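You operate a simulated robot arm through the tools that you are given. There is no shell and no other tool.

You run a simulated robot arm. Do the job below in one go: nothing can be reset, and whatever is moved stays where it is left.

JOB
Switch the television on: the MUSIC channel, sound at 2.
Fine: Turn the lounge switch on first, with dry hands. Use the keys on top of the set, not the remote. Count the sound in the white bars at the foot of the screen. Leave it on. Don't topple the set.

The check looks at the end state, three seconds after you hand in, the way a careful person would. Anything else that was tipped, shoved, dropped, spilled or broken makes it a failure.

ROBOT AND FRAMES
A 7-joint arm with a two-finger parallel gripper, fixed in place. Base frame: the origin is at the foot of the arm, x ahead of it, y to its left, z up. Lengths are in mm, angles in rad, forces in N, time in s.
Its first joint turns from -2.897 to 2.897 rad. Payload 4.4 kg.
Tool frame: the origin (TCP) lies between the finger pads and is the grasp point; the fingertips stand 23 mm ahead of it; z points along the fingers, y is the line along which they close. The gripper opens to 94 mm. The fingers are 38 mm wide and 10 mm thick; the gripper's body (54 by 96 mm) begins 39 mm behind the TCP.
Orientation is that of the tool frame in the base frame, as a unit quaternion [x, y, z, w]. With the fingers straight down and closing along the base's y, the tool's x points along the base's -x, its y along +y and its z along -z.

CONTROLS
- The arm moves only by the tool send_rows. Its argument "increments" is a list of rows, each an object of numbers (a shift or turn left out is 0, a gripper value left out holds the last): "ax", "ay", "az": the turn, a rotation vector about the tool's x, y, z in units of 6 degrees (1.0 is 6 degrees); "dx", "dy", "dz": the shift along the tool's x, y, z in units of 30 mm (1.0 is 30 mm); "hand": the opening in per cent of the stroke, from 0 (shut) to 100 (fully open). In form: [{"ax": .., "ay": .., "az": .., "dx": .., "dy": .., "dz": .., "hand": ..}, ...]. A call has 1 to 20 rows; each row shifts and turns the commanded pose from where the row before left it, along the tool's axes as they then stand. A call with a number of a shift or a turn outside -1 to 1 is refused whole. Rows are played at 5 a second. More than 50 mm and 0.15 rad between two rows, or a gripper value outside its range, and nothing of the call is played. Where a pose cannot be reached the arm comes as near as it can. A force on the tool above 40 N (or 10 N above the force at the start of the call, whichever is more), or a blocked arm, ends the call early, and 0.2 s more pass. The fingers move at their own pace (about 108 mm/s each) and stop on an object; they squeeze with about 30 N. The grip force told is the motor's: it shows also when the fingers shut on nothing. Time passes only in rows, and 0.2 s behind the last, so rows that do not move let the fingers close. The reply holds the time, the measured pose of the TCP, the force on the tool along the base axes, the opening and the grip force, in the units named above and with some noise, with the torque about the TCP (base axes, N m) and any sound that the robot's microphone picked up.
- Cameras (640 x 400 px; columns grow to the right, rows downward): "scene" is fixed at [51.9, -499.2, 1875.1]; the picture's right is [0.69, -0.72, 0.00], its down [-0.53, -0.50, -0.69] and it looks along [0.50, 0.47, -0.73] (base axes); focal length 337 px, centre (320, 200). "wrist" rides on the gripper at [86, 16, -75] in the tool frame; the picture's right is [-0.18, 0.98, 0.00], its down [-0.58, -0.11, -0.81] and it looks along [-0.79, -0.15, 0.59] (tool axes); focal length 243 px, centre (320, 200). There is no depth. A picture from a camera that has moved, and an enlarged one, comes with that camera's place and axes in the base frame and with its lens.
- camera(camera): a new picture of that camera. It takes no simulated time.
- enlarge(camera, box): a new picture of the part [left, top, right, bottom] of that camera's present view, enlarged. It takes no simulated time.
- hand_in(): hands the job in; it is judged then, once.

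Nothing tells you positions but the pictures and the camera data. Unless the task says otherwise, let go and move clear before handing in.

The tools are called after "Emit:" as a command line: name --argument value ..., lists and objects as JSON in quotes. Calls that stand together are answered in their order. send_rows: Moves the arm, as the interface text tells. Its arguments: {"type":"object","properties":{"increments":{"type":"array"}},"required":["increments"]} The other tools are called the same way: camera (camera) takes a picture; enlarge (camera, box) takes an enlarged picture of a part of a camera's view; hand_in () hands the job in.

At the start:

```text
t: 0.0
ee_pos: [482.8, -70.5, 1521.6]
orientation: [0.001, 1.0, 0.0, -0.001]
contact_force: [0.5, 1.0, -0.2]
torque: [0.0, 0.01, -0.01]
opening: 93.9
finger_force: 0.1
```

scene: 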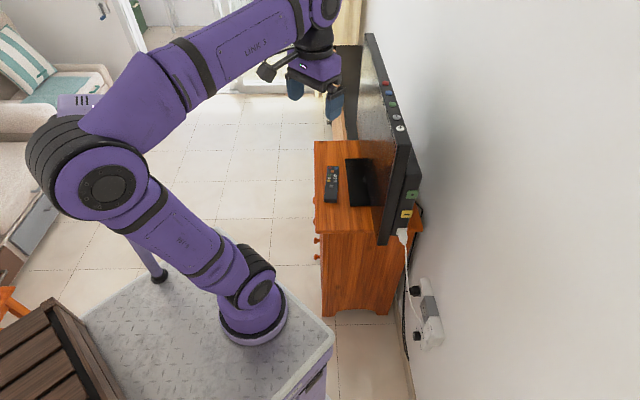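
wrist: 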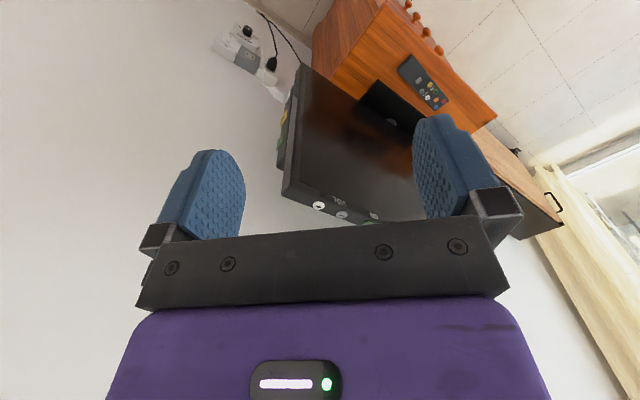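

I see the TV set on a wooden cabinet against the right wall, keys along its top edge, and wall sockets/switches lower on the wall. I'll look closer before moving.

Emit:
enlarge --camera "scene" --box '[340, 20, 450, 250]'

Emit:
enlarge --camera "scene" --box '[380, 220, 480, 370]'

Emit:
enlarge --camera "wrist" --box '[190, 0, 320, 110]'

Emit:
enlarge --camera "wrist" --box '[250, 50, 450, 230]'

Emit:
enlarge --camera "scene" --box '[300, 120, 400, 220]'

```text
1.74 times, centred on (395, 135) of scene
camera zoom: at [51.9, -499.2, 1875.1], right [0.69, -0.72, 0.0], down [-0.53, -0.5, -0.69], along [0.5, 0.47, -0.73], focal length 586 px, centre (190, 313)
```

zoom: 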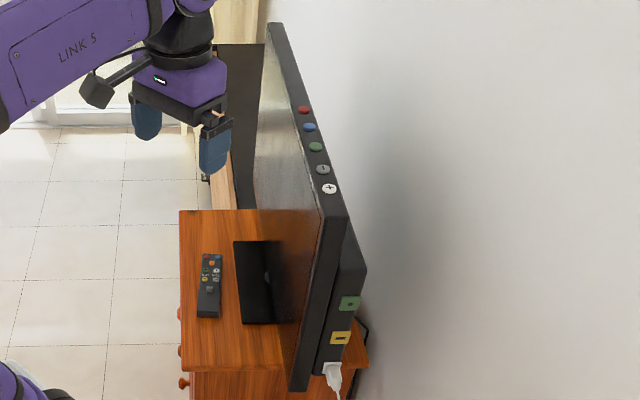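

```text
2.67 times, centred on (430, 295) of scene
camera zoom: at [51.9, -499.2, 1875.1], right [0.69, -0.72, 0.0], down [-0.53, -0.5, -0.69], along [0.5, 0.47, -0.73], focal length 898 px, centre (27, -53)
```

zoom: 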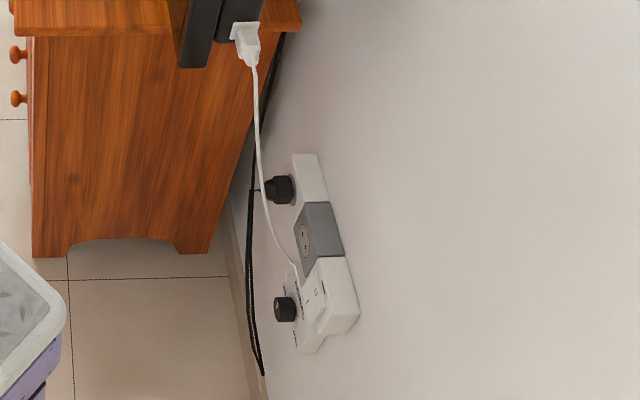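

```text
3.64 times, centred on (255, 55) of wrist
camera zoom: at [397.5, -52.9, 1596.6], right [0.18, 0.98, 0.0], down [0.58, -0.11, 0.81], along [0.79, -0.15, -0.59], focal length 882 px, centre (556, 727)
```

zoom: 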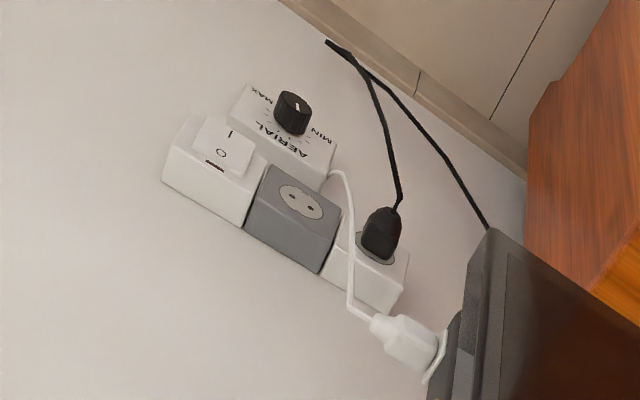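

```text
2.22 times, centred on (350, 140) of wrist
camera zoom: at [397.5, -52.9, 1596.6], right [0.18, 0.98, 0.0], down [0.58, -0.11, 0.81], along [0.79, -0.15, -0.59], focal length 539 px, centre (253, 333)
```

zoom: 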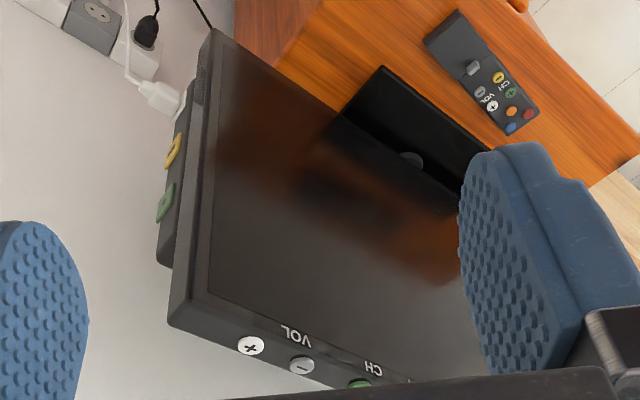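

```text
4.00 times, centred on (350, 170) of scene
camera zoom: at [51.9, -499.2, 1875.1], right [0.69, -0.72, 0.0], down [-0.53, -0.5, -0.69], along [0.5, 0.47, -0.73], focal length 1347 px, centre (200, 320)
```

zoom: 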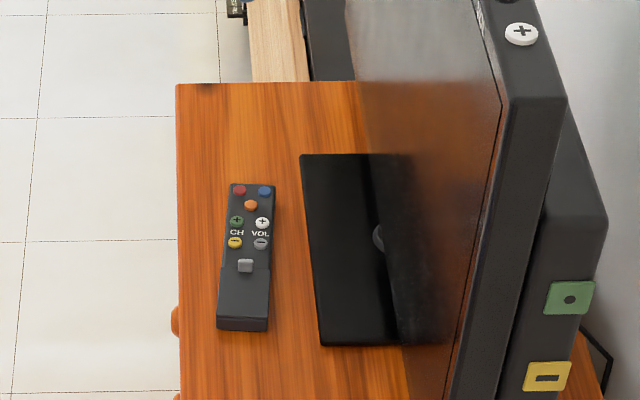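

The TV faces away from the wall at about 45° to the base axes: the "+" key is near (767,-126,1336) and the row runs towards +x+y. The wall switch is near (693,-442,630); I'll examine labels more closely before moving.

Emit:
enlarge --camera "wrist" --box '[210, 20, 260, 70]'

Emit:
enlarge --camera "scene" --box '[405, 270, 455, 360]'

Emit:
enlarge --camera "scene" --box '[365, 70, 425, 150]'

Emit:
enlarge --camera "scene" --box '[80, 0, 140, 40]'

Emit:
enlarge --camera "scene" --box '[380, 170, 430, 250]'

Emit:
enlarge --camera "wrist" --box '[260, 150, 420, 230]'

Emit:
enlarge --camera "scene" --box '[0, 230, 340, 400]'

```text
8.00 times, centred on (235, 45) of wrist
camera zoom: at [397.5, -52.9, 1596.6], right [0.18, 0.98, 0.0], down [0.58, -0.11, 0.81], along [0.79, -0.15, -0.59], focal length 1941 px, centre (1000, 1440)
```

zoom: 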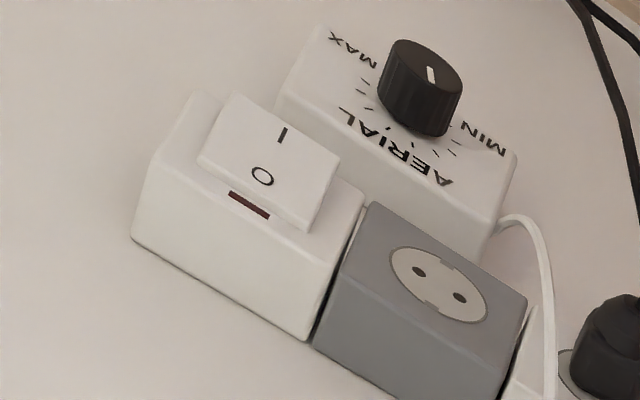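

```text
4.44 times, centred on (430, 315) of scene
camera zoom: at [51.9, -499.2, 1875.1], right [0.69, -0.72, 0.0], down [-0.53, -0.5, -0.69], along [0.5, 0.47, -0.73], focal length 1496 px, centre (-169, -311)
```

zoom: 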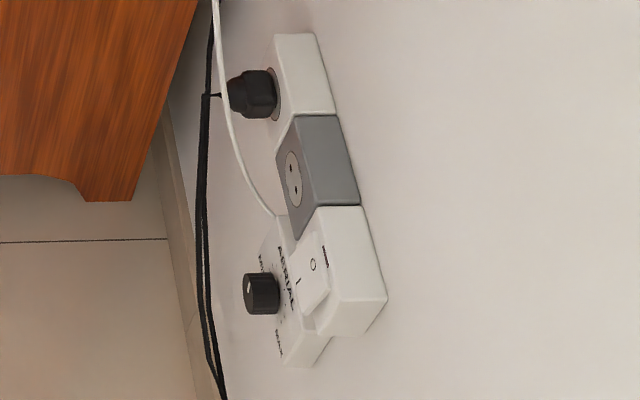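

```text
5.00 times, centred on (395, 110) of scene
camera zoom: at [51.9, -499.2, 1875.1], right [0.69, -0.72, 0.0], down [-0.53, -0.5, -0.69], along [0.5, 0.47, -0.73], focal length 1684 px, centre (-55, 650)
```

zoom: 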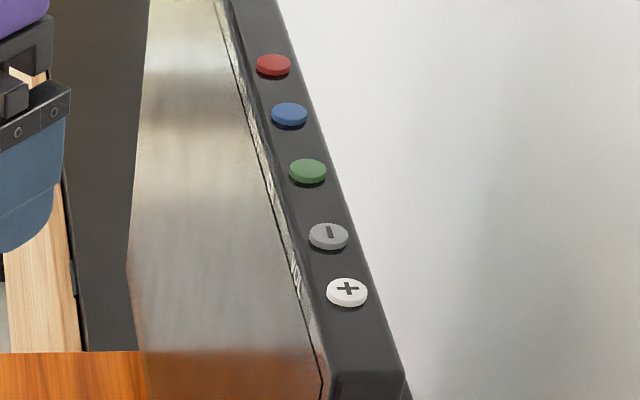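

```text
10.00 times, centred on (110, 20) of scene
camera zoom: at [51.9, -499.2, 1875.1], right [0.69, -0.72, 0.0], down [-0.53, -0.5, -0.69], along [0.5, 0.47, -0.73], focal length 3367 px, centre (2420, 2000)
```

zoom: 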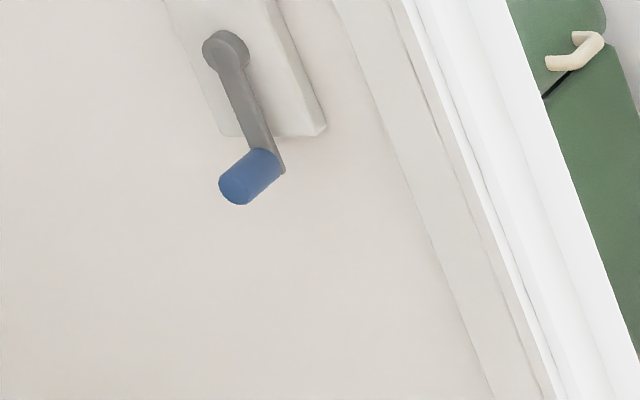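

```text
5.00 times, centred on (405, 210) of scene
camera zoom: at [51.9, -499.2, 1875.1], right [0.69, -0.72, 0.0], down [-0.53, -0.5, -0.69], along [0.5, 0.47, -0.73], focal length 1684 px, centre (-105, 150)
```

zoom: 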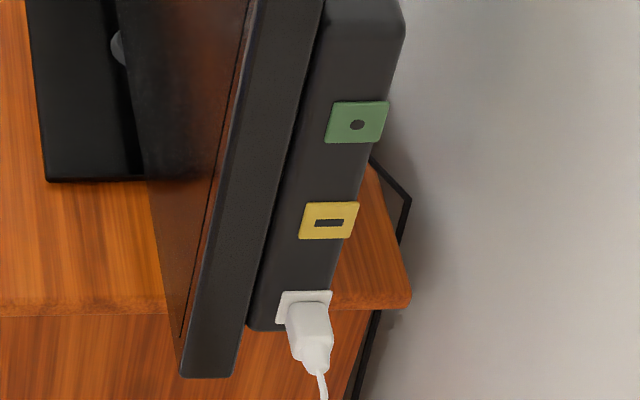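

```text
4.00 times, centred on (340, 190) of wrist
camera zoom: at [397.5, -52.9, 1596.6], right [0.18, 0.98, 0.0], down [0.58, -0.11, 0.81], along [0.79, -0.15, -0.59], focal length 970 px, centre (240, 240)
```

zoom: 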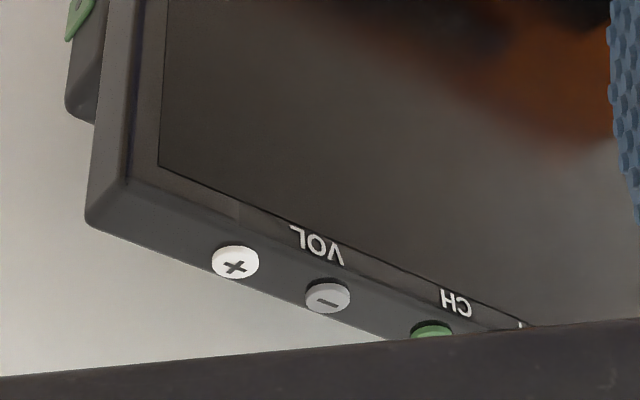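

```text
1.88 times, centred on (170, 315) of scene
camera zoom: at [51.9, -499.2, 1875.1], right [0.69, -0.72, 0.0], down [-0.53, -0.5, -0.69], along [0.5, 0.47, -0.73], focal length 634 px, centre (602, -16)
```

zoom: 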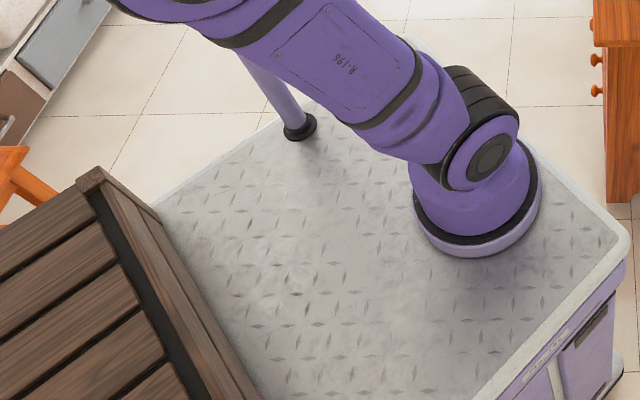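

The row of TV keys is red, blue, green, grey (−), white (+), with VOL and CH labels, and the wall switch is an O/I rocker, currently off. I'll turn the tool about its axis by 45° so the wrist camera faces the screen and wall squarely.

Emit:
send_rows --increments '[{"az": 1, "hand": 0}, {"az": 1}, {"az": 1}, {"az": 1}, {"az": 1}, {"az": 1}, {"az": 1}, {"az": 0.5}, {}]'

Emit:
camera --camera "wrist"

Emit:
camera --camera "scene"

```text
t: 2.0
ee_pos: [485.9, -70.8, 1522.3]
orientation: [0.383, 0.924, -0.001, 0.0]
contact_force: [-0.3, -0.9, 0.1]
torque: [0.0, -0.02, 0.0]
opening: 0.0
finger_force: 29.8
```

```text
taken
camera wrist: at [434.6, 3.6, 1596.8], right [0.83, 0.56, 0.0], down [0.33, -0.49, 0.81], along [0.46, -0.67, -0.59], focal length 243 px, centre (320, 200)
```

wrist: 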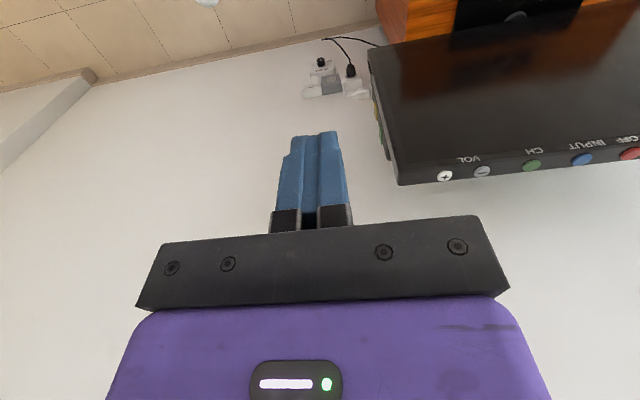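

```text
taken
```

scene: 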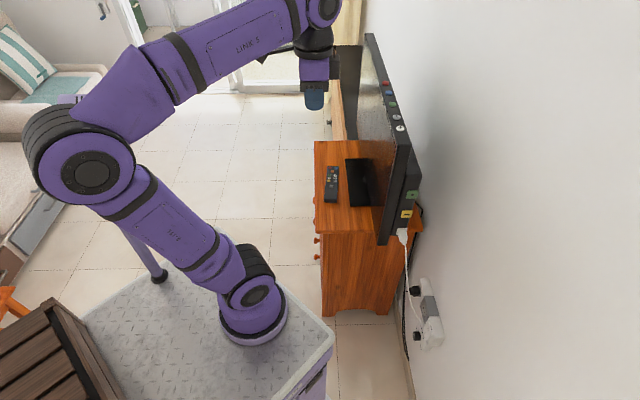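

The keys are labelled VOL, CH, INPUT and a red one; I'll read these labels and the wall panel up close.

Emit:
enlarge --camera "wrist" --box '[420, 110, 640, 200]'

Emit:
enlarge --camera "wrist" --box '[290, 30, 400, 110]'

Emit:
enlarge --camera "wrist" --box '[150, 0, 310, 40]'

```text
2.91 times, centred on (530, 155) of wrist
camera zoom: at [434.6, 3.6, 1596.8], right [0.83, 0.56, 0.0], down [0.33, -0.49, 0.81], along [0.46, -0.67, -0.59], focal length 706 px, centre (-291, 331)
```

zoom: 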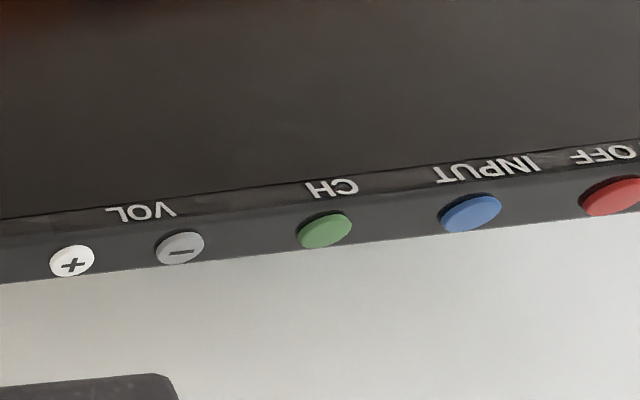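

```text
5.00 times, centred on (345, 70) of wrist
camera zoom: at [434.6, 3.6, 1596.8], right [0.83, 0.56, 0.0], down [0.33, -0.49, 0.81], along [0.46, -0.67, -0.59], focal length 1213 px, centre (195, 850)
```

zoom: 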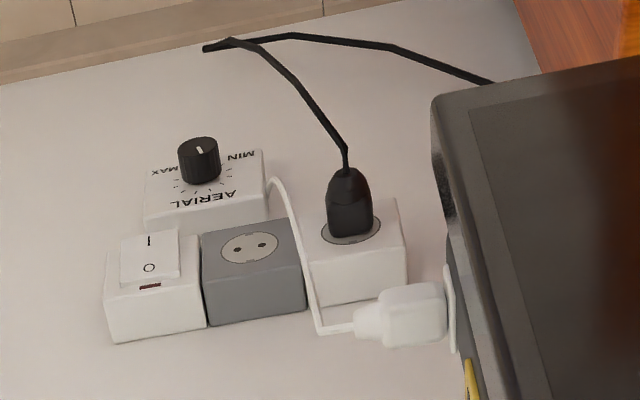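

```text
4.00 times, centred on (230, 20) of wrist
camera zoom: at [434.6, 3.6, 1596.8], right [0.83, 0.56, 0.0], down [0.33, -0.49, 0.81], along [0.46, -0.67, -0.59], focal length 970 px, centre (680, 920)
```

zoom: 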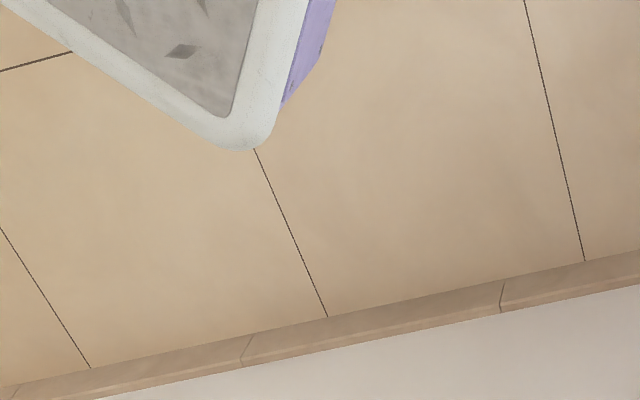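

Labels read ON/OFF (red), INPUT (blue), CH (green), VOL −/+. The rocker's "I" half is at roughly (686,-436,620); I'll move down, past the set's right-hand end, to view the switch closer.

Emit:
send_rows --increments '[{"dx": -0.305, "dy": -0.269, "dz": 0.967}, {"dx": -0.305, "dy": -0.269, "dz": 0.967}, {"dx": -0.305, "dy": -0.269, "dz": 0.967}, {"dx": -0.305, "dy": -0.269, "dz": 0.967}, {"dx": -0.305, "dy": -0.269, "dz": 0.967}, {"dx": -0.305, "dy": -0.269, "dz": 0.967}, {"dx": -0.305, "dy": -0.269, "dz": 0.967}, {"dx": -0.305, "dy": -0.269, "dz": 0.967}, {"dx": -0.305, "dy": -0.269, "dz": 0.967}, {"dx": -0.305, "dy": -0.269, "dz": 0.967}, {"dx": -0.305, "dy": -0.269, "dz": 0.967}, {"dx": -0.305, "dy": -0.269, "dz": 0.967}, {"dx": -0.305, "dy": -0.269, "dz": 0.967}, {"dx": -0.305, "dy": -0.269, "dz": 0.967}, {"dx": -0.305, "dy": -0.269, "dz": 0.967}, {"dx": -0.305, "dy": -0.269, "dz": 0.967}, {"dx": -0.305, "dy": -0.269, "dz": 0.967}, {"dx": -0.305, "dy": -0.269, "dz": 0.967}, {}]'

Emit:
camera --camera "wrist"

Emit:
camera --camera "scene"

```text
t: 6.0
ee_pos: [496.5, -289.3, 997.9]
orientation: [0.383, 0.924, 0.0, 0.0]
contact_force: [0.0, -1.1, 0.5]
torque: [0.01, 0.0, -0.01]
opening: 0.0
finger_force: 30.1
```

```text
taken
camera wrist: at [446.1, -216.1, 1073.0], right [0.82, 0.57, 0.0], down [0.33, -0.49, 0.81], along [0.46, -0.67, -0.59], focal length 243 px, centre (320, 200)
```

wrist: 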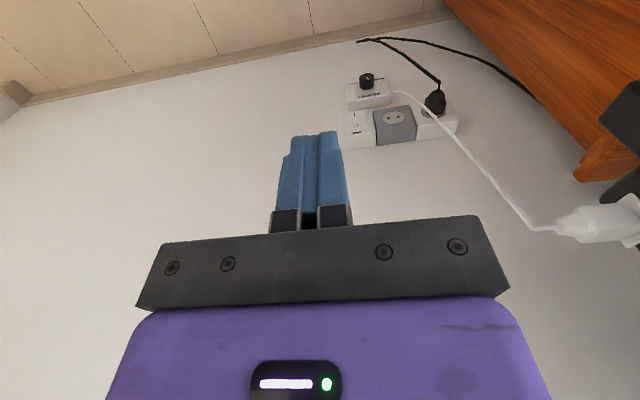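

```text
taken
```

scene: 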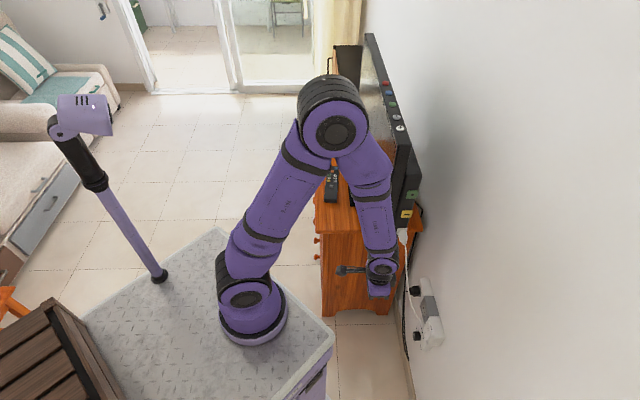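

The arm's elbow is now high on the right but above and in front of the set, with no contact felt. I'll zoom in on the wall panel from here.

Emit:
enlarge --camera "wrist" --box '[320, 50, 480, 150]'

Emit:
enlarge --camera "scene" --box '[300, 60, 440, 150]'

Emit:
enlarge --camera "wrist" --box '[335, 65, 385, 150]'

```text
4.00 times, centred on (400, 100) of wrist
camera zoom: at [446.1, -216.1, 1073.0], right [0.82, 0.57, 0.0], down [0.33, -0.49, 0.81], along [0.46, -0.67, -0.59], focal length 970 px, centre (0, 600)
```

zoom: 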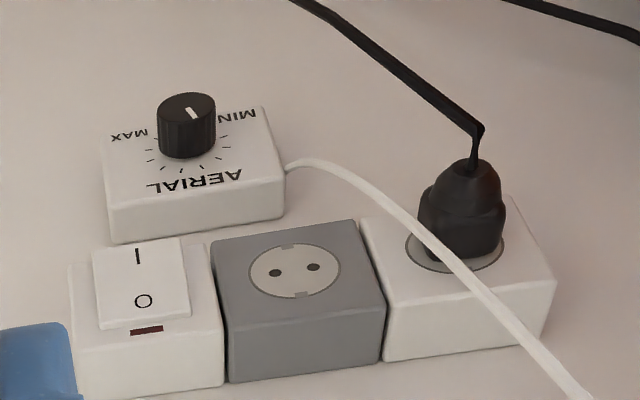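

```text
4.44 times, centred on (370, 105) of scene
camera zoom: at [51.9, -499.2, 1875.1], right [0.69, -0.72, 0.0], down [-0.53, -0.5, -0.69], along [0.5, 0.47, -0.73], focal length 1496 px, centre (98, 622)
```

zoom: 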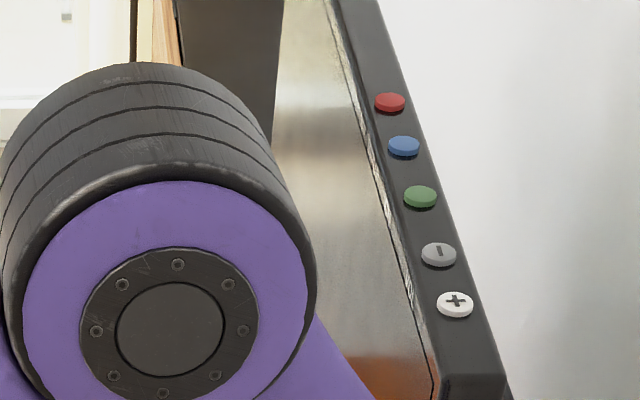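

```text
4.71 times, centred on (360, 108) of wrist
camera zoom: at [446.1, -216.1, 1073.0], right [0.82, 0.57, 0.0], down [0.33, -0.49, 0.81], along [0.46, -0.67, -0.59], focal length 1142 px, centre (132, 635)
```

zoom: 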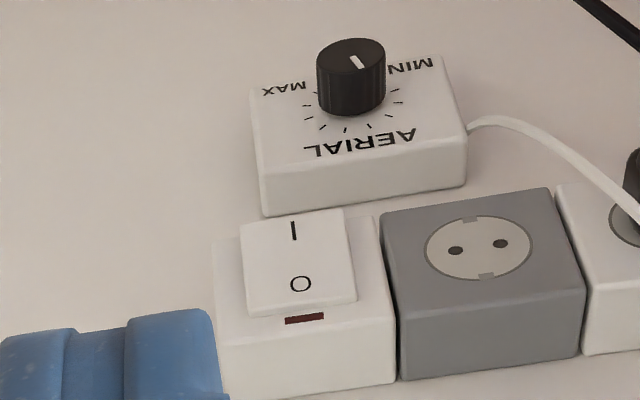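

The rocker's "I" mark is at about (699,-443,592) by three sight lines. Next I tilt the tool 45° towards the wall in the free air here.

Emit:
send_rows --increments '[{"ay": -1}, {"ay": -1}, {"ay": -1}, {"ay": -1}, {"ay": -1}, {"ay": -1}, {"ay": -1}, {"ay": -0.5}, {}]'

Emit:
camera --camera "wrist"

Emit:
camera --camera "scene"

```text
t: 8.0
ee_pos: [587.0, -357.9, 1003.8]
orientation: [0.354, 0.853, -0.147, 0.353]
contact_force: [-0.8, 1.3, 0.3]
torque: [0.01, 0.01, 0.01]
opening: 0.0
finger_force: 29.9
out of reach, approached as far as the arm can: row 1, 2, 3, 4, 5, 6, 7, 8
```

```text
taken
camera wrist: at [518.0, -266.5, 995.4], right [0.79, 0.6, 0.13], down [-0.19, 0.04, 0.98], along [0.59, -0.8, 0.14], focal length 243 px, centre (320, 200)
```

wrist: 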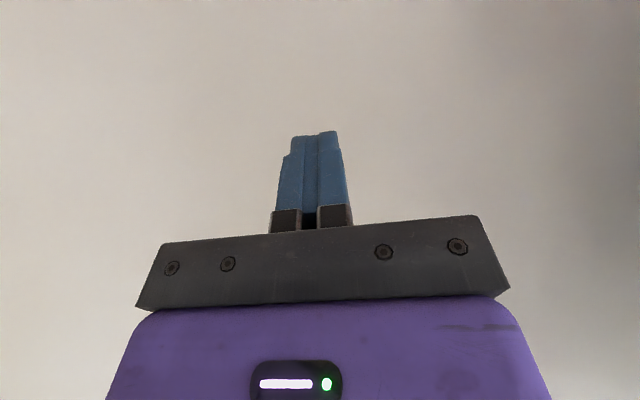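

```text
taken
```

scene: 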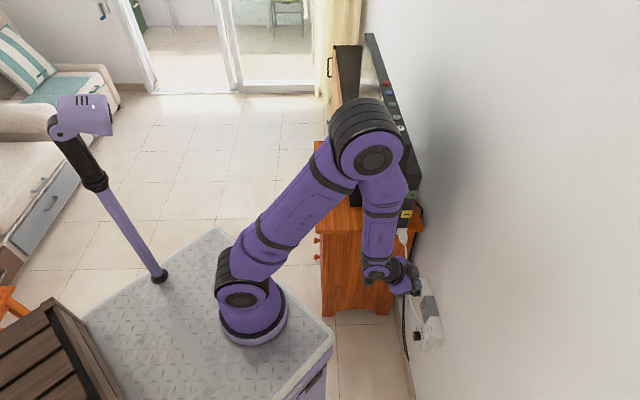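

The arm couldn't reach that tilt in place and its elbow swung close to the set. I'll check that nothing has touched before backing out.

Emit:
enlarge --camera "scene" --box '[330, 20, 450, 220]'

Emit:
enlarge --camera "scene" --box '[350, 80, 430, 180]'

```text
2.00 times, centred on (390, 120) of scene
camera zoom: at [51.9, -499.2, 1875.1], right [0.69, -0.72, 0.0], down [-0.53, -0.5, -0.69], along [0.5, 0.47, -0.73], focal length 673 px, centre (180, 360)
```

zoom: 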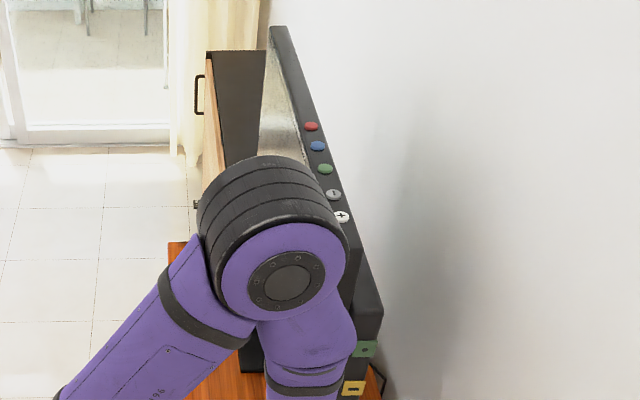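

```text
4.00 times, centred on (390, 130) of scene
camera zoom: at [51.9, -499.2, 1875.1], right [0.69, -0.72, 0.0], down [-0.53, -0.5, -0.69], along [0.5, 0.47, -0.73], focal length 1347 px, centre (40, 480)
```

zoom: 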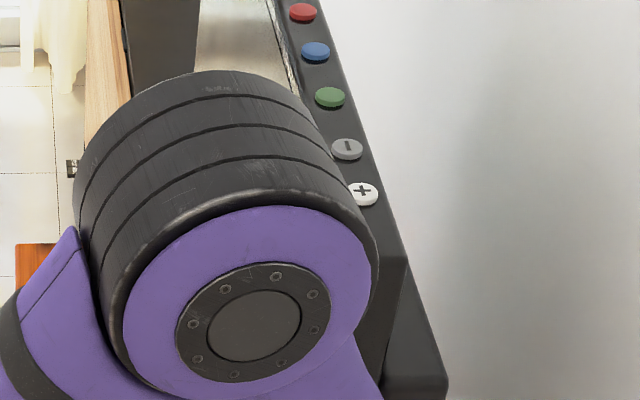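

Nothing has moved: all the keys sit at the same pixels as before. The elbow is close to the set, so I'll undo the tilt a few steps at a time and watch it.

Emit:
send_rows --increments '[{"ay": 1}, {"ay": 1}]'

Emit:
enlarge --camera "scene" --box '[240, 20, 440, 320]'

```text
t: 8.6
ee_pos: [587.2, -359.4, 1004.5]
orientation: [0.367, 0.886, -0.108, 0.262]
contact_force: [-0.3, -0.5, 0.5]
torque: [-0.02, 0.01, 0.03]
opening: 0.0
finger_force: 30.1
```

```text
1.33 times, centred on (340, 170) of scene
camera zoom: at [51.9, -499.2, 1875.1], right [0.69, -0.72, 0.0], down [-0.53, -0.5, -0.69], along [0.5, 0.47, -0.73], focal length 449 px, centre (293, 240)
```

zoom: 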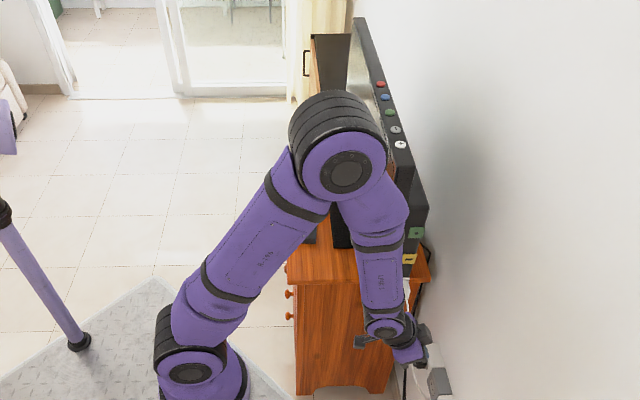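

The commanded pose now starts from the reached position, and the elbow moves away from the set as the tilt comes off. I'll remove the rest of the tilt, then swing the whole arm away from the set to re-seat the elbow.

Emit:
send_rows --increments '[{"ay": 1}, {"ay": 1}, {"ay": 1}, {"ay": 1}, {"ay": 1}, {"ay": 0.5}, {}]'

Emit:
camera --camera "scene"

```text
t: 10.2
ee_pos: [587.2, -359.9, 1003.2]
orientation: [0.383, 0.924, 0.0, 0.0]
contact_force: [0.2, 0.4, -0.3]
torque: [0.0, -0.04, -0.01]
opening: 0.0
finger_force: 30.1
```

```text
taken
```

scene: 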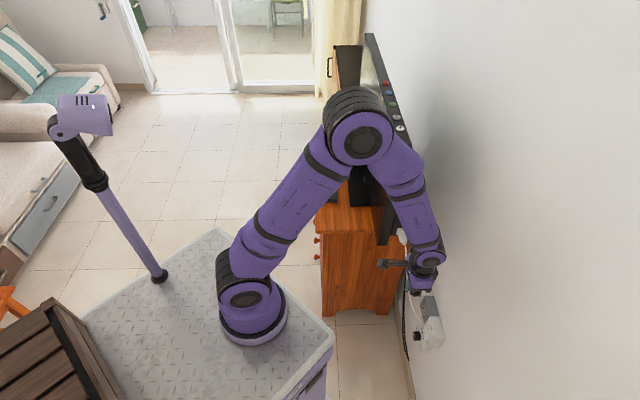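

Tool is straight down again and clear. Now I swing the arm clockwise about its base, away from the set, with the tool turning along.

Emit:
send_rows --increments '[{"dx": 0.25, "dy": -0.8, "az": 0.5}, {"dx": 0.25, "dy": -0.8, "az": 0.5}, {"dx": 0.25, "dy": -0.8, "az": 0.5}, {"dx": 0.25, "dy": -0.78, "az": 0.5}, {"dx": 0.25, "dy": -0.78, "az": 0.5}, {"dx": 0.25, "dy": -0.75, "az": 0.5}, {"dx": 0.25, "dy": -0.75, "az": 0.5}, {"dx": 0.25, "dy": -0.75, "az": 0.5}, {"dx": 0.25, "dy": -0.7, "az": 0.5}, {"dx": 0.25, "dy": -0.7, "az": 0.5}, {}]'

Emit:
camera --camera "scene"

```text
t: 12.6
ee_pos: [354.1, -416.1, 1004.8]
orientation: [0.609, 0.794, 0.0, 0.0]
contact_force: [0.5, -1.5, -0.1]
torque: [0.04, -0.03, -0.03]
opening: 0.0
finger_force: 29.7
```

```text
taken
```

scene: 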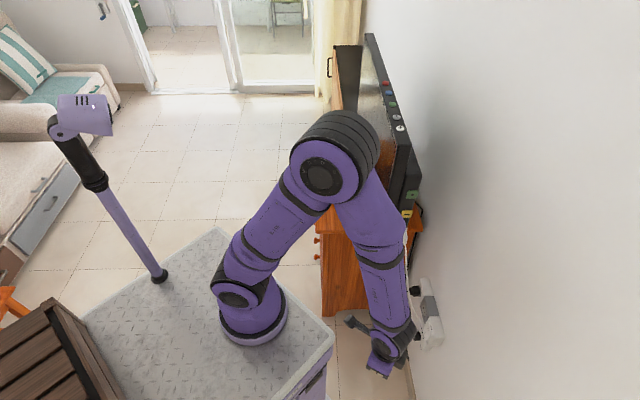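

The arm now reaches round to the right, tool clear at (354,-416,1005). I'll zoom in to judge where the elbow really is.

Emit:
enlarge --camera "scene" --box '[200, 80, 440, 390]'

Emit:
camera --camera "wrist"

```text
1.29 times, centred on (320, 235) of scene
camera zoom: at [51.9, -499.2, 1875.1], right [0.69, -0.72, 0.0], down [-0.53, -0.5, -0.69], along [0.5, 0.47, -0.73], focal length 434 px, centre (320, 155)
```

zoom: 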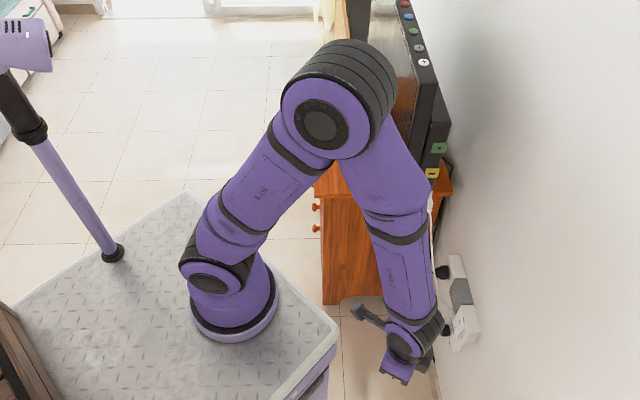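

```text
taken
camera wrist: at [348.1, -328.2, 1079.4], right [1.0, 0.08, 0.0], down [0.05, -0.59, 0.81], along [0.06, -0.8, -0.59], focal length 243 px, centre (320, 200)
```

wrist: 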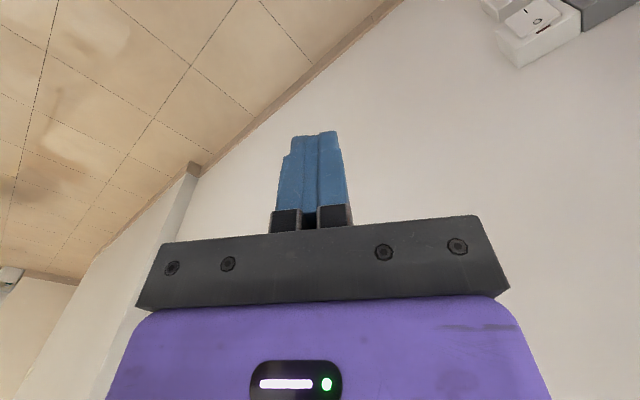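

The elbow is well away from the set now. I'll lower the tool here, to the right of the panel, and watch how the elbow behaves.

Emit:
send_rows --increments '[{"dz": 0.8}, {"dz": 0.8}, {"dz": 0.8}, {"dz": 0.8}, {"dz": 0.8}, {"dz": 0.8}, {"dz": 0.8}, {"dz": 0.8}, {}]'

Emit:
camera --camera "scene"

```text
t: 14.6
ee_pos: [356.2, -415.4, 811.0]
orientation: [0.608, 0.794, 0.0, 0.001]
contact_force: [0.3, 0.2, 0.0]
torque: [-0.01, -0.01, -0.03]
opening: 0.0
finger_force: 29.8
```

```text
taken
```

scene: 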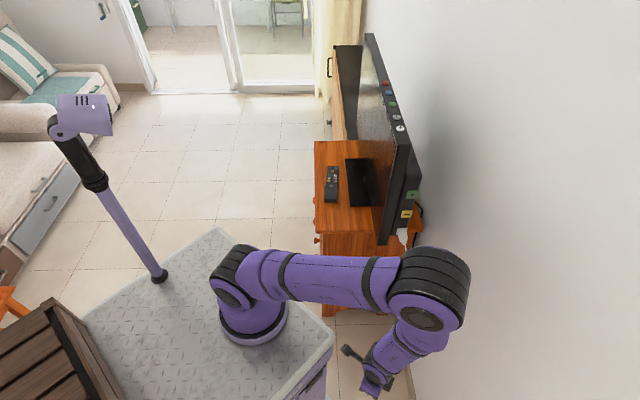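

The elbow has dropped into a good place, low and far from the set, roughly in the arm's own vertical plane. I'll now swing back towards the switch at this low height, in small steps.

Emit:
send_rows --increments '[{"dx": -0.27, "dy": 0.72, "dz": 0.3, "az": -0.47}, {"dx": -0.27, "dy": 0.72, "dz": 0.3, "az": -0.47}, {"dx": -0.27, "dy": 0.72, "dz": 0.3, "az": -0.47}, {"dx": -0.27, "dy": 0.72, "dz": 0.3, "az": -0.47}, {"dx": -0.27, "dy": 0.72, "dz": 0.3, "az": -0.47}, {"dx": -0.27, "dy": 0.72, "dz": 0.3, "az": -0.47}, {}]'

Emit:
camera --camera "scene"

Emit:
camera --camera "wrist"

```text
t: 16.2
ee_pos: [496.9, -410.8, 757.7]
orientation: [0.484, 0.875, 0.0, 0.0]
contact_force: [-0.5, 0.4, 0.0]
torque: [-0.02, -0.02, -0.03]
opening: 0.0
finger_force: 30.1
```

```text
taken
```

scene: 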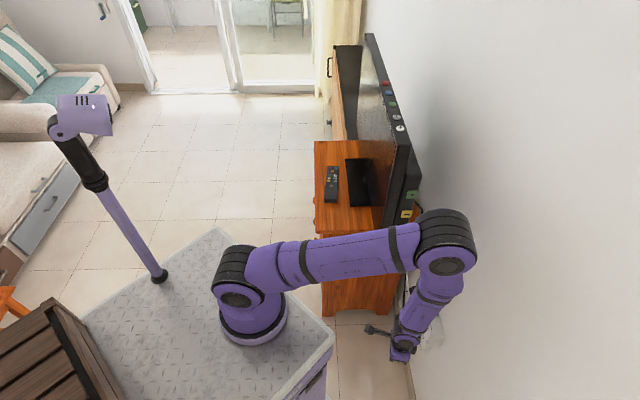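

```text
taken
camera wrist: at [464.6, -329.3, 831.2], right [0.93, 0.36, 0.0], down [0.22, -0.55, 0.81], along [0.29, -0.75, -0.59], focal length 243 px, centre (320, 200)
```

wrist: 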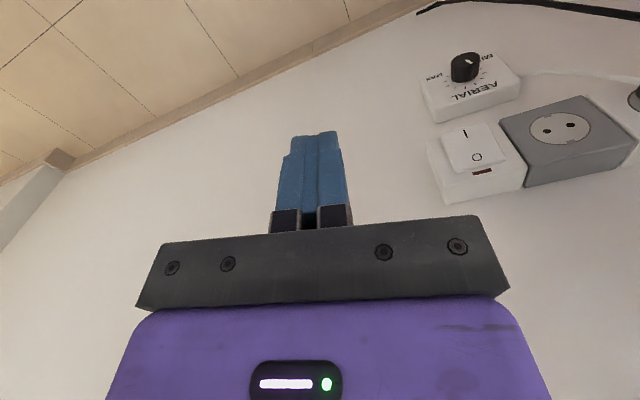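

Good: the elbow stays beside and clear of the set. Now the switch is close; I'll measure it.

Emit:
enlarge --camera "wrist" --box '[400, 40, 600, 220]'

```text
2.22 times, centred on (500, 130) of wrist
camera zoom: at [464.6, -329.3, 831.2], right [0.93, 0.36, 0.0], down [0.22, -0.55, 0.81], along [0.29, -0.75, -0.59], focal length 539 px, centre (-80, 356)
```

zoom: 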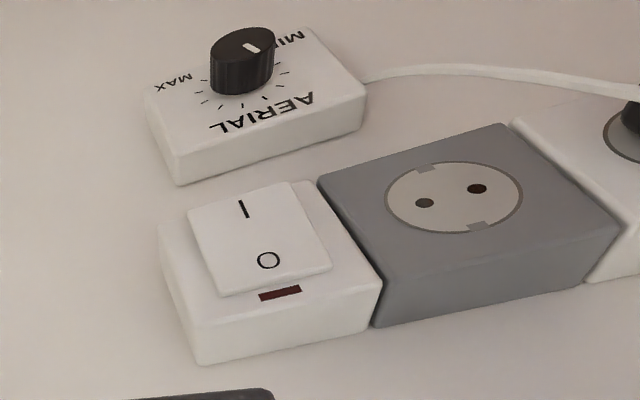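

The "I" mark sits at (697.5,-443,592), with the rocker spanning z≈580–646. I'll move the tool to a standoff about 90 mm in front of it, turning back to square with the wall.

Emit:
send_rows --increments '[{"dx": -0.257, "dy": 0.826, "dz": 0.72, "az": -0.433}, {"dx": -0.257, "dy": 0.826, "dz": 0.72, "az": -0.433}, {"dx": -0.257, "dy": 0.826, "dz": 0.72, "az": -0.433}, {"dx": -0.257, "dy": 0.826, "dz": 0.72, "az": -0.433}, {"dx": -0.257, "dy": 0.826, "dz": 0.72, "az": -0.433}, {}]'

Emit:
camera --camera "scene"

Emit:
camera --camera "wrist"

```text
t: 17.6
ee_pos: [617.1, -370.4, 648.5]
orientation: [0.382, 0.924, 0.001, 0.0]
contact_force: [-0.1, 0.6, -0.4]
torque: [-0.01, -0.01, -0.02]
opening: 0.0
finger_force: 30.2
```

```text
taken
```

scene: 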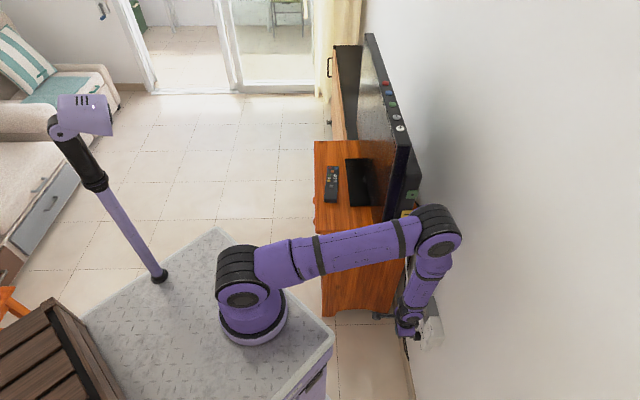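

```text
taken
camera wrist: at [566.4, -296.5, 722.9], right [0.83, 0.56, 0.0], down [0.33, -0.49, 0.81], along [0.46, -0.67, -0.59], focal length 243 px, centre (320, 200)
```

wrist: 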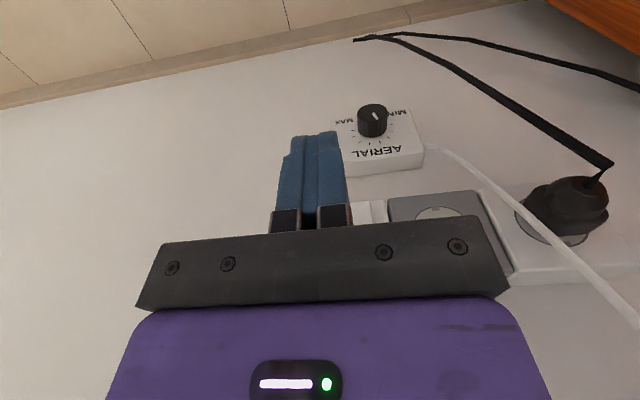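

The elbow is clear of both set and wall. I'll begin tilting the fingers towards the wall in small steps, checking the reach.

Emit:
send_rows --increments '[{"ay": -1}, {"ay": -1}]'

```text
t: 18.2
ee_pos: [616.4, -368.1, 648.5]
orientation: [0.38, 0.919, -0.04, 0.097]
contact_force: [0.4, 0.1, 0.1]
torque: [-0.01, 0.0, -0.01]
opening: 0.0
finger_force: 29.9
```

Emit:
send_rows --increments '[{"ay": -1}, {"ay": -1}]'

Emit:
camera --camera "scene"

Emit:
camera --camera "wrist"

```text
t: 18.8
ee_pos: [616.0, -368.9, 648.5]
orientation: [0.374, 0.903, -0.08, 0.193]
contact_force: [0.1, -0.2, -0.1]
torque: [0.01, 0.03, 0.03]
opening: 0.0
finger_force: 30.4
```

```text
taken
```

scene: 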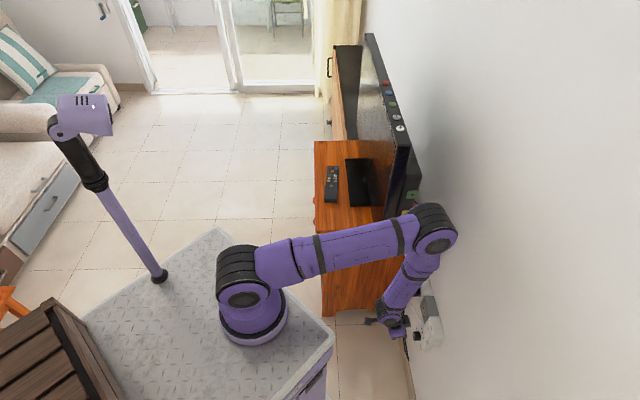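

```text
taken
camera wrist: at [549.4, -279.1, 681.8], right [0.81, 0.58, 0.07], down [0.07, -0.22, 0.97], along [0.58, -0.79, -0.22], focal length 243 px, centre (320, 200)
```

wrist: 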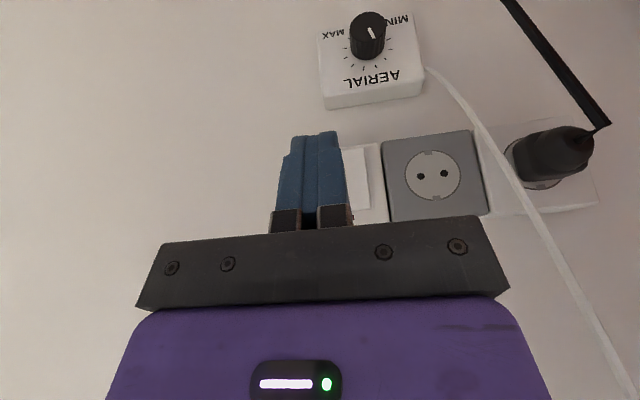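

A 24° tilt was reached without trouble. Next I lower to the rocker's lower half and come up to about 25 mm in front of it.

Emit:
send_rows --increments '[{"dx": 0.251, "dz": 0.563, "dy": 0.055}, {"dx": 0.251, "dz": 0.563, "dy": 0.055}, {"dx": 0.251, "dz": 0.563, "dy": 0.055}, {}]'

Emit:
send_rows --increments '[{"dx": -0.629, "dz": 0.28}, {"dx": -0.629, "dz": 0.28}, {"dx": -0.629, "dz": 0.28}, {}]'

Emit:
camera --camera "scene"

Emit:
camera --camera "wrist"

Emit:
enlarge --camera "scene" --box '[370, 200, 470, 370]'

```text
t: 19.8
ee_pos: [620.4, -364.8, 592.1]
orientation: [0.374, 0.904, -0.08, 0.192]
contact_force: [0.3, -0.2, 0.1]
torque: [-0.03, 0.0, 0.02]
opening: 0.4
finger_force: 30.0
```

```text
t: 20.8
ee_pos: [663.6, -410.3, 596.7]
orientation: [0.374, 0.904, -0.079, 0.192]
contact_force: [-0.3, 0.2, -0.1]
torque: [-0.01, -0.02, -0.04]
opening: 0.0
finger_force: 29.7
```

```text
taken
```

scene: 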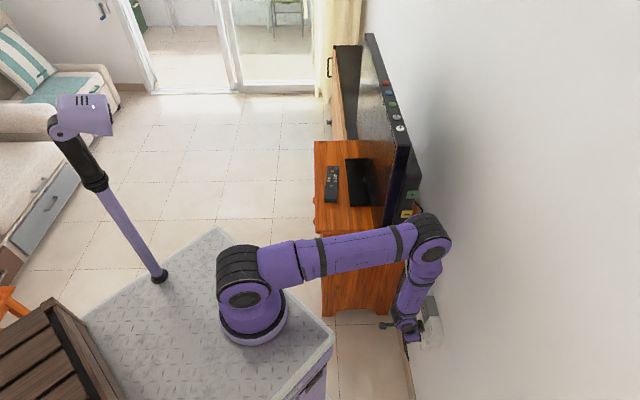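

```text
taken
camera wrist: at [596.8, -320.1, 628.0], right [0.81, 0.58, 0.07], down [0.07, -0.22, 0.97], along [0.58, -0.79, -0.22], focal length 243 px, centre (320, 200)
```

wrist: 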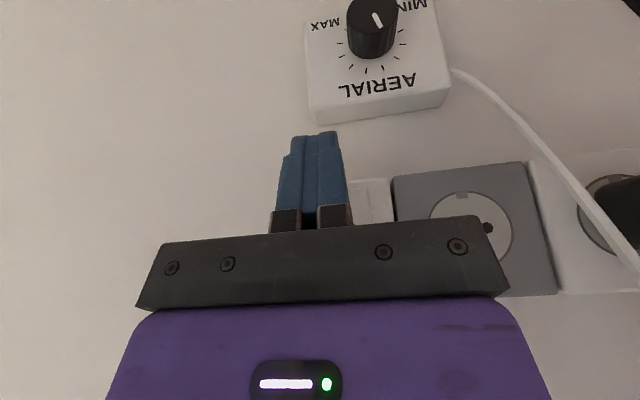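

```text
2.35 times, centred on (420, 285) of scene
camera zoom: at [51.9, -499.2, 1875.1], right [0.69, -0.72, 0.0], down [-0.53, -0.5, -0.69], along [0.5, 0.47, -0.73], focal length 792 px, centre (85, 0)
```

zoom: 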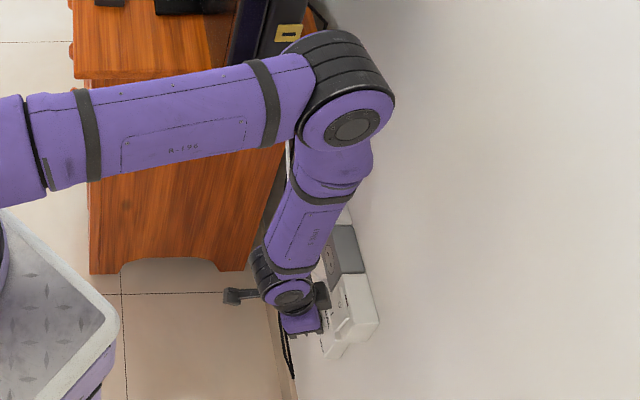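

The fingertips are about 25 mm in front of the lower half of the rocker. I'll press slowly, relying on the force limit.

Emit:
send_rows --increments '[{"dx": -0.138, "dz": 0.1}, {"dx": -0.138, "dz": 0.1}, {"dx": -0.138, "dz": 0.1}, {"dx": -0.152, "dz": 0.068}, {"dx": -0.152, "dz": 0.068}]'

Emit:
camera --camera "wrist"

```text
t: 22.0
ee_pos: [680.5, -425.1, 591.9]
orientation: [0.376, 0.903, -0.079, 0.191]
contact_force: [-1.1, 1.6, 0.1]
torque: [-0.02, 0.0, -0.01]
opening: 0.0
finger_force: 29.7
heard: click
```

```text
taken
camera wrist: at [615.5, -335.3, 624.7], right [0.81, 0.58, 0.07], down [0.07, -0.22, 0.97], along [0.58, -0.79, -0.22], focal length 243 px, centre (320, 200)
```

wrist: 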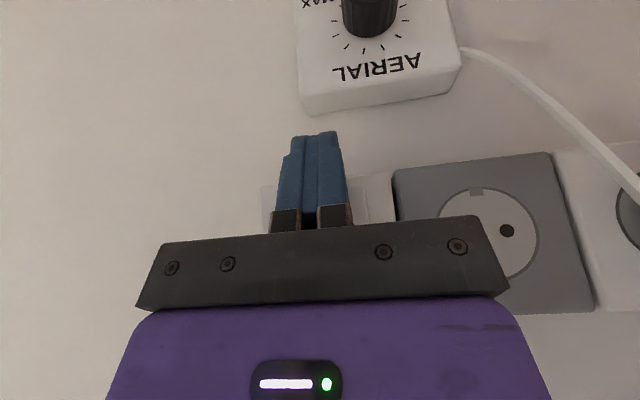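

A click was heard. I back straight out from the wall and check the rocker and its lamp.

Emit:
send_rows --increments '[{"dx": 0.3, "dz": -0.136}, {"dx": 0.609, "dz": -0.271}, {"dx": 0.609, "dz": -0.271}, {"dx": 0.609, "dz": -0.271}, {"dx": 0.4, "dz": -0.178}, {}]'

Emit:
camera --camera "wrist"

Emit:
enlarge --camera "scene" --box '[370, 200, 470, 370]'

```text
t: 23.4
ee_pos: [624.1, -366.2, 590.0]
orientation: [0.374, 0.904, -0.079, 0.192]
contact_force: [0.4, -0.2, -0.5]
torque: [0.02, 0.02, -0.02]
opening: 0.0
finger_force: 29.9
```

```text
taken
camera wrist: at [557.3, -277.1, 623.2], right [0.81, 0.58, 0.07], down [0.07, -0.22, 0.97], along [0.58, -0.79, -0.22], focal length 243 px, centre (320, 200)
```

wrist: 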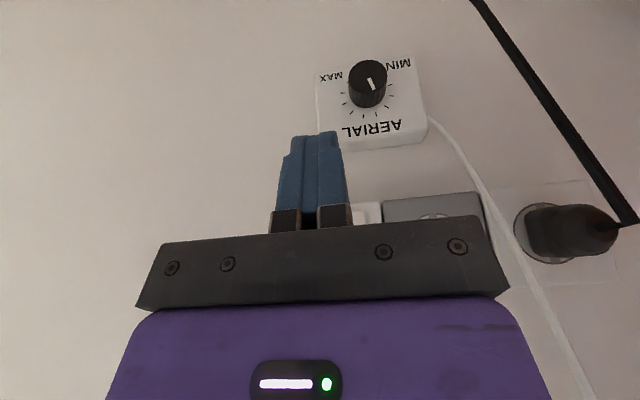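

```text
2.35 times, centred on (420, 285) of scene
camera zoom: at [51.9, -499.2, 1875.1], right [0.69, -0.72, 0.0], down [-0.53, -0.5, -0.69], along [0.5, 0.47, -0.73], focal length 792 px, centre (85, 0)
```

zoom: 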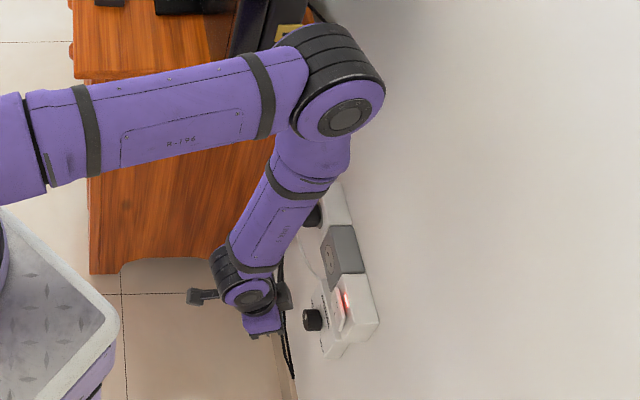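

The switch lamp is now lit red: the lounge switch is on. I'll straighten the tool and lift away, keeping clear of the set.

Emit:
send_rows --increments '[{"dx": 0.4, "dz": -0.6}, {"dx": 0.4, "dz": -0.6}, {"ay": 1, "dz": -0.3}, {"ay": 1, "dz": -0.3}, {"ay": 1, "dz": -0.3}, {"ay": 1, "dz": -0.3}, {}]'

Emit:
camera --camera "scene"

Emit:
camera --camera "wrist"

```text
t: 25.0
ee_pos: [591.1, -335.7, 649.5]
orientation: [0.382, 0.924, 0.0, -0.001]
contact_force: [0.3, 0.6, 0.6]
torque: [0.0, -0.02, -0.02]
opening: 0.0
finger_force: 29.5
```

```text
taken
```

scene: 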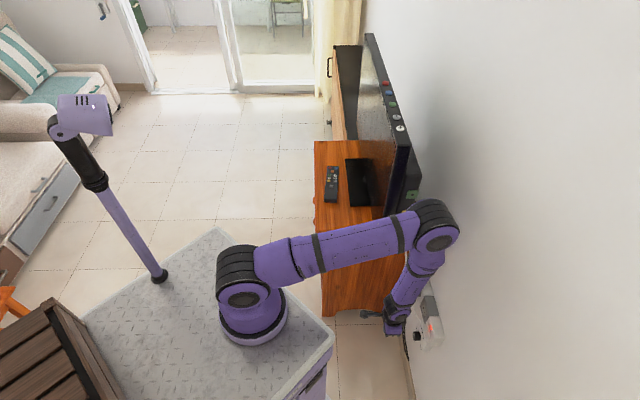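

```text
taken
camera wrist: at [540.3, -261.4, 724.2], right [0.83, 0.56, 0.0], down [0.33, -0.49, 0.81], along [0.45, -0.67, -0.59], focal length 243 px, centre (320, 200)
```

wrist: 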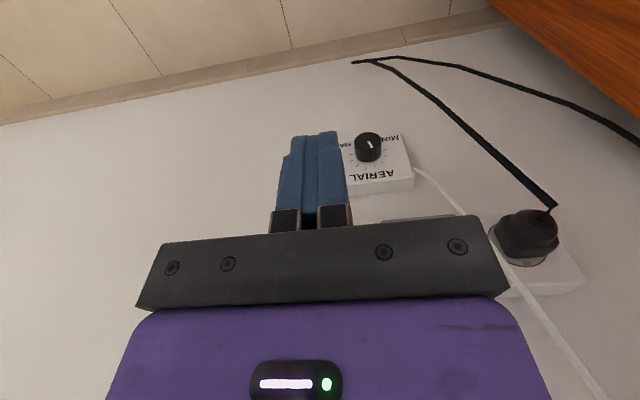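

The lamp on the switch is clearly red. I'll go back the way I came, out to the right and then up, checking the elbow on the way.

Emit:
send_rows --increments '[{"dx": 0.3, "dy": -0.8, "dz": -0.7, "az": 0.433}, {"dx": 0.3, "dy": -0.8, "dz": -0.7, "az": 0.433}, {"dx": 0.3, "dy": -0.8, "dz": -0.7, "az": 0.433}, {"dx": 0.3, "dy": -0.8, "dz": -0.7, "az": 0.433}, {"dx": 0.3, "dy": -0.8, "dz": -0.7, "az": 0.433}, {"dx": 0.3, "dy": -0.6, "dz": -0.7}, {}]'

Emit:
camera --camera "scene"

```text
t: 26.6
ee_pos: [448.9, -379.0, 772.2]
orientation: [0.486, 0.874, 0.0, 0.0]
contact_force: [0.3, 0.1, -0.3]
torque: [0.02, 0.0, 0.01]
opening: 0.0
finger_force: 29.8
```

```text
taken
```

scene: 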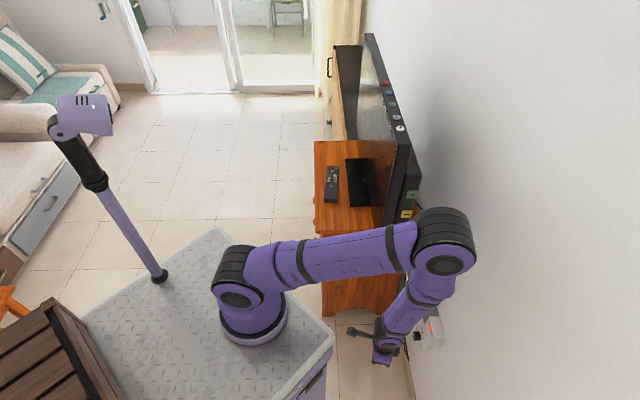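

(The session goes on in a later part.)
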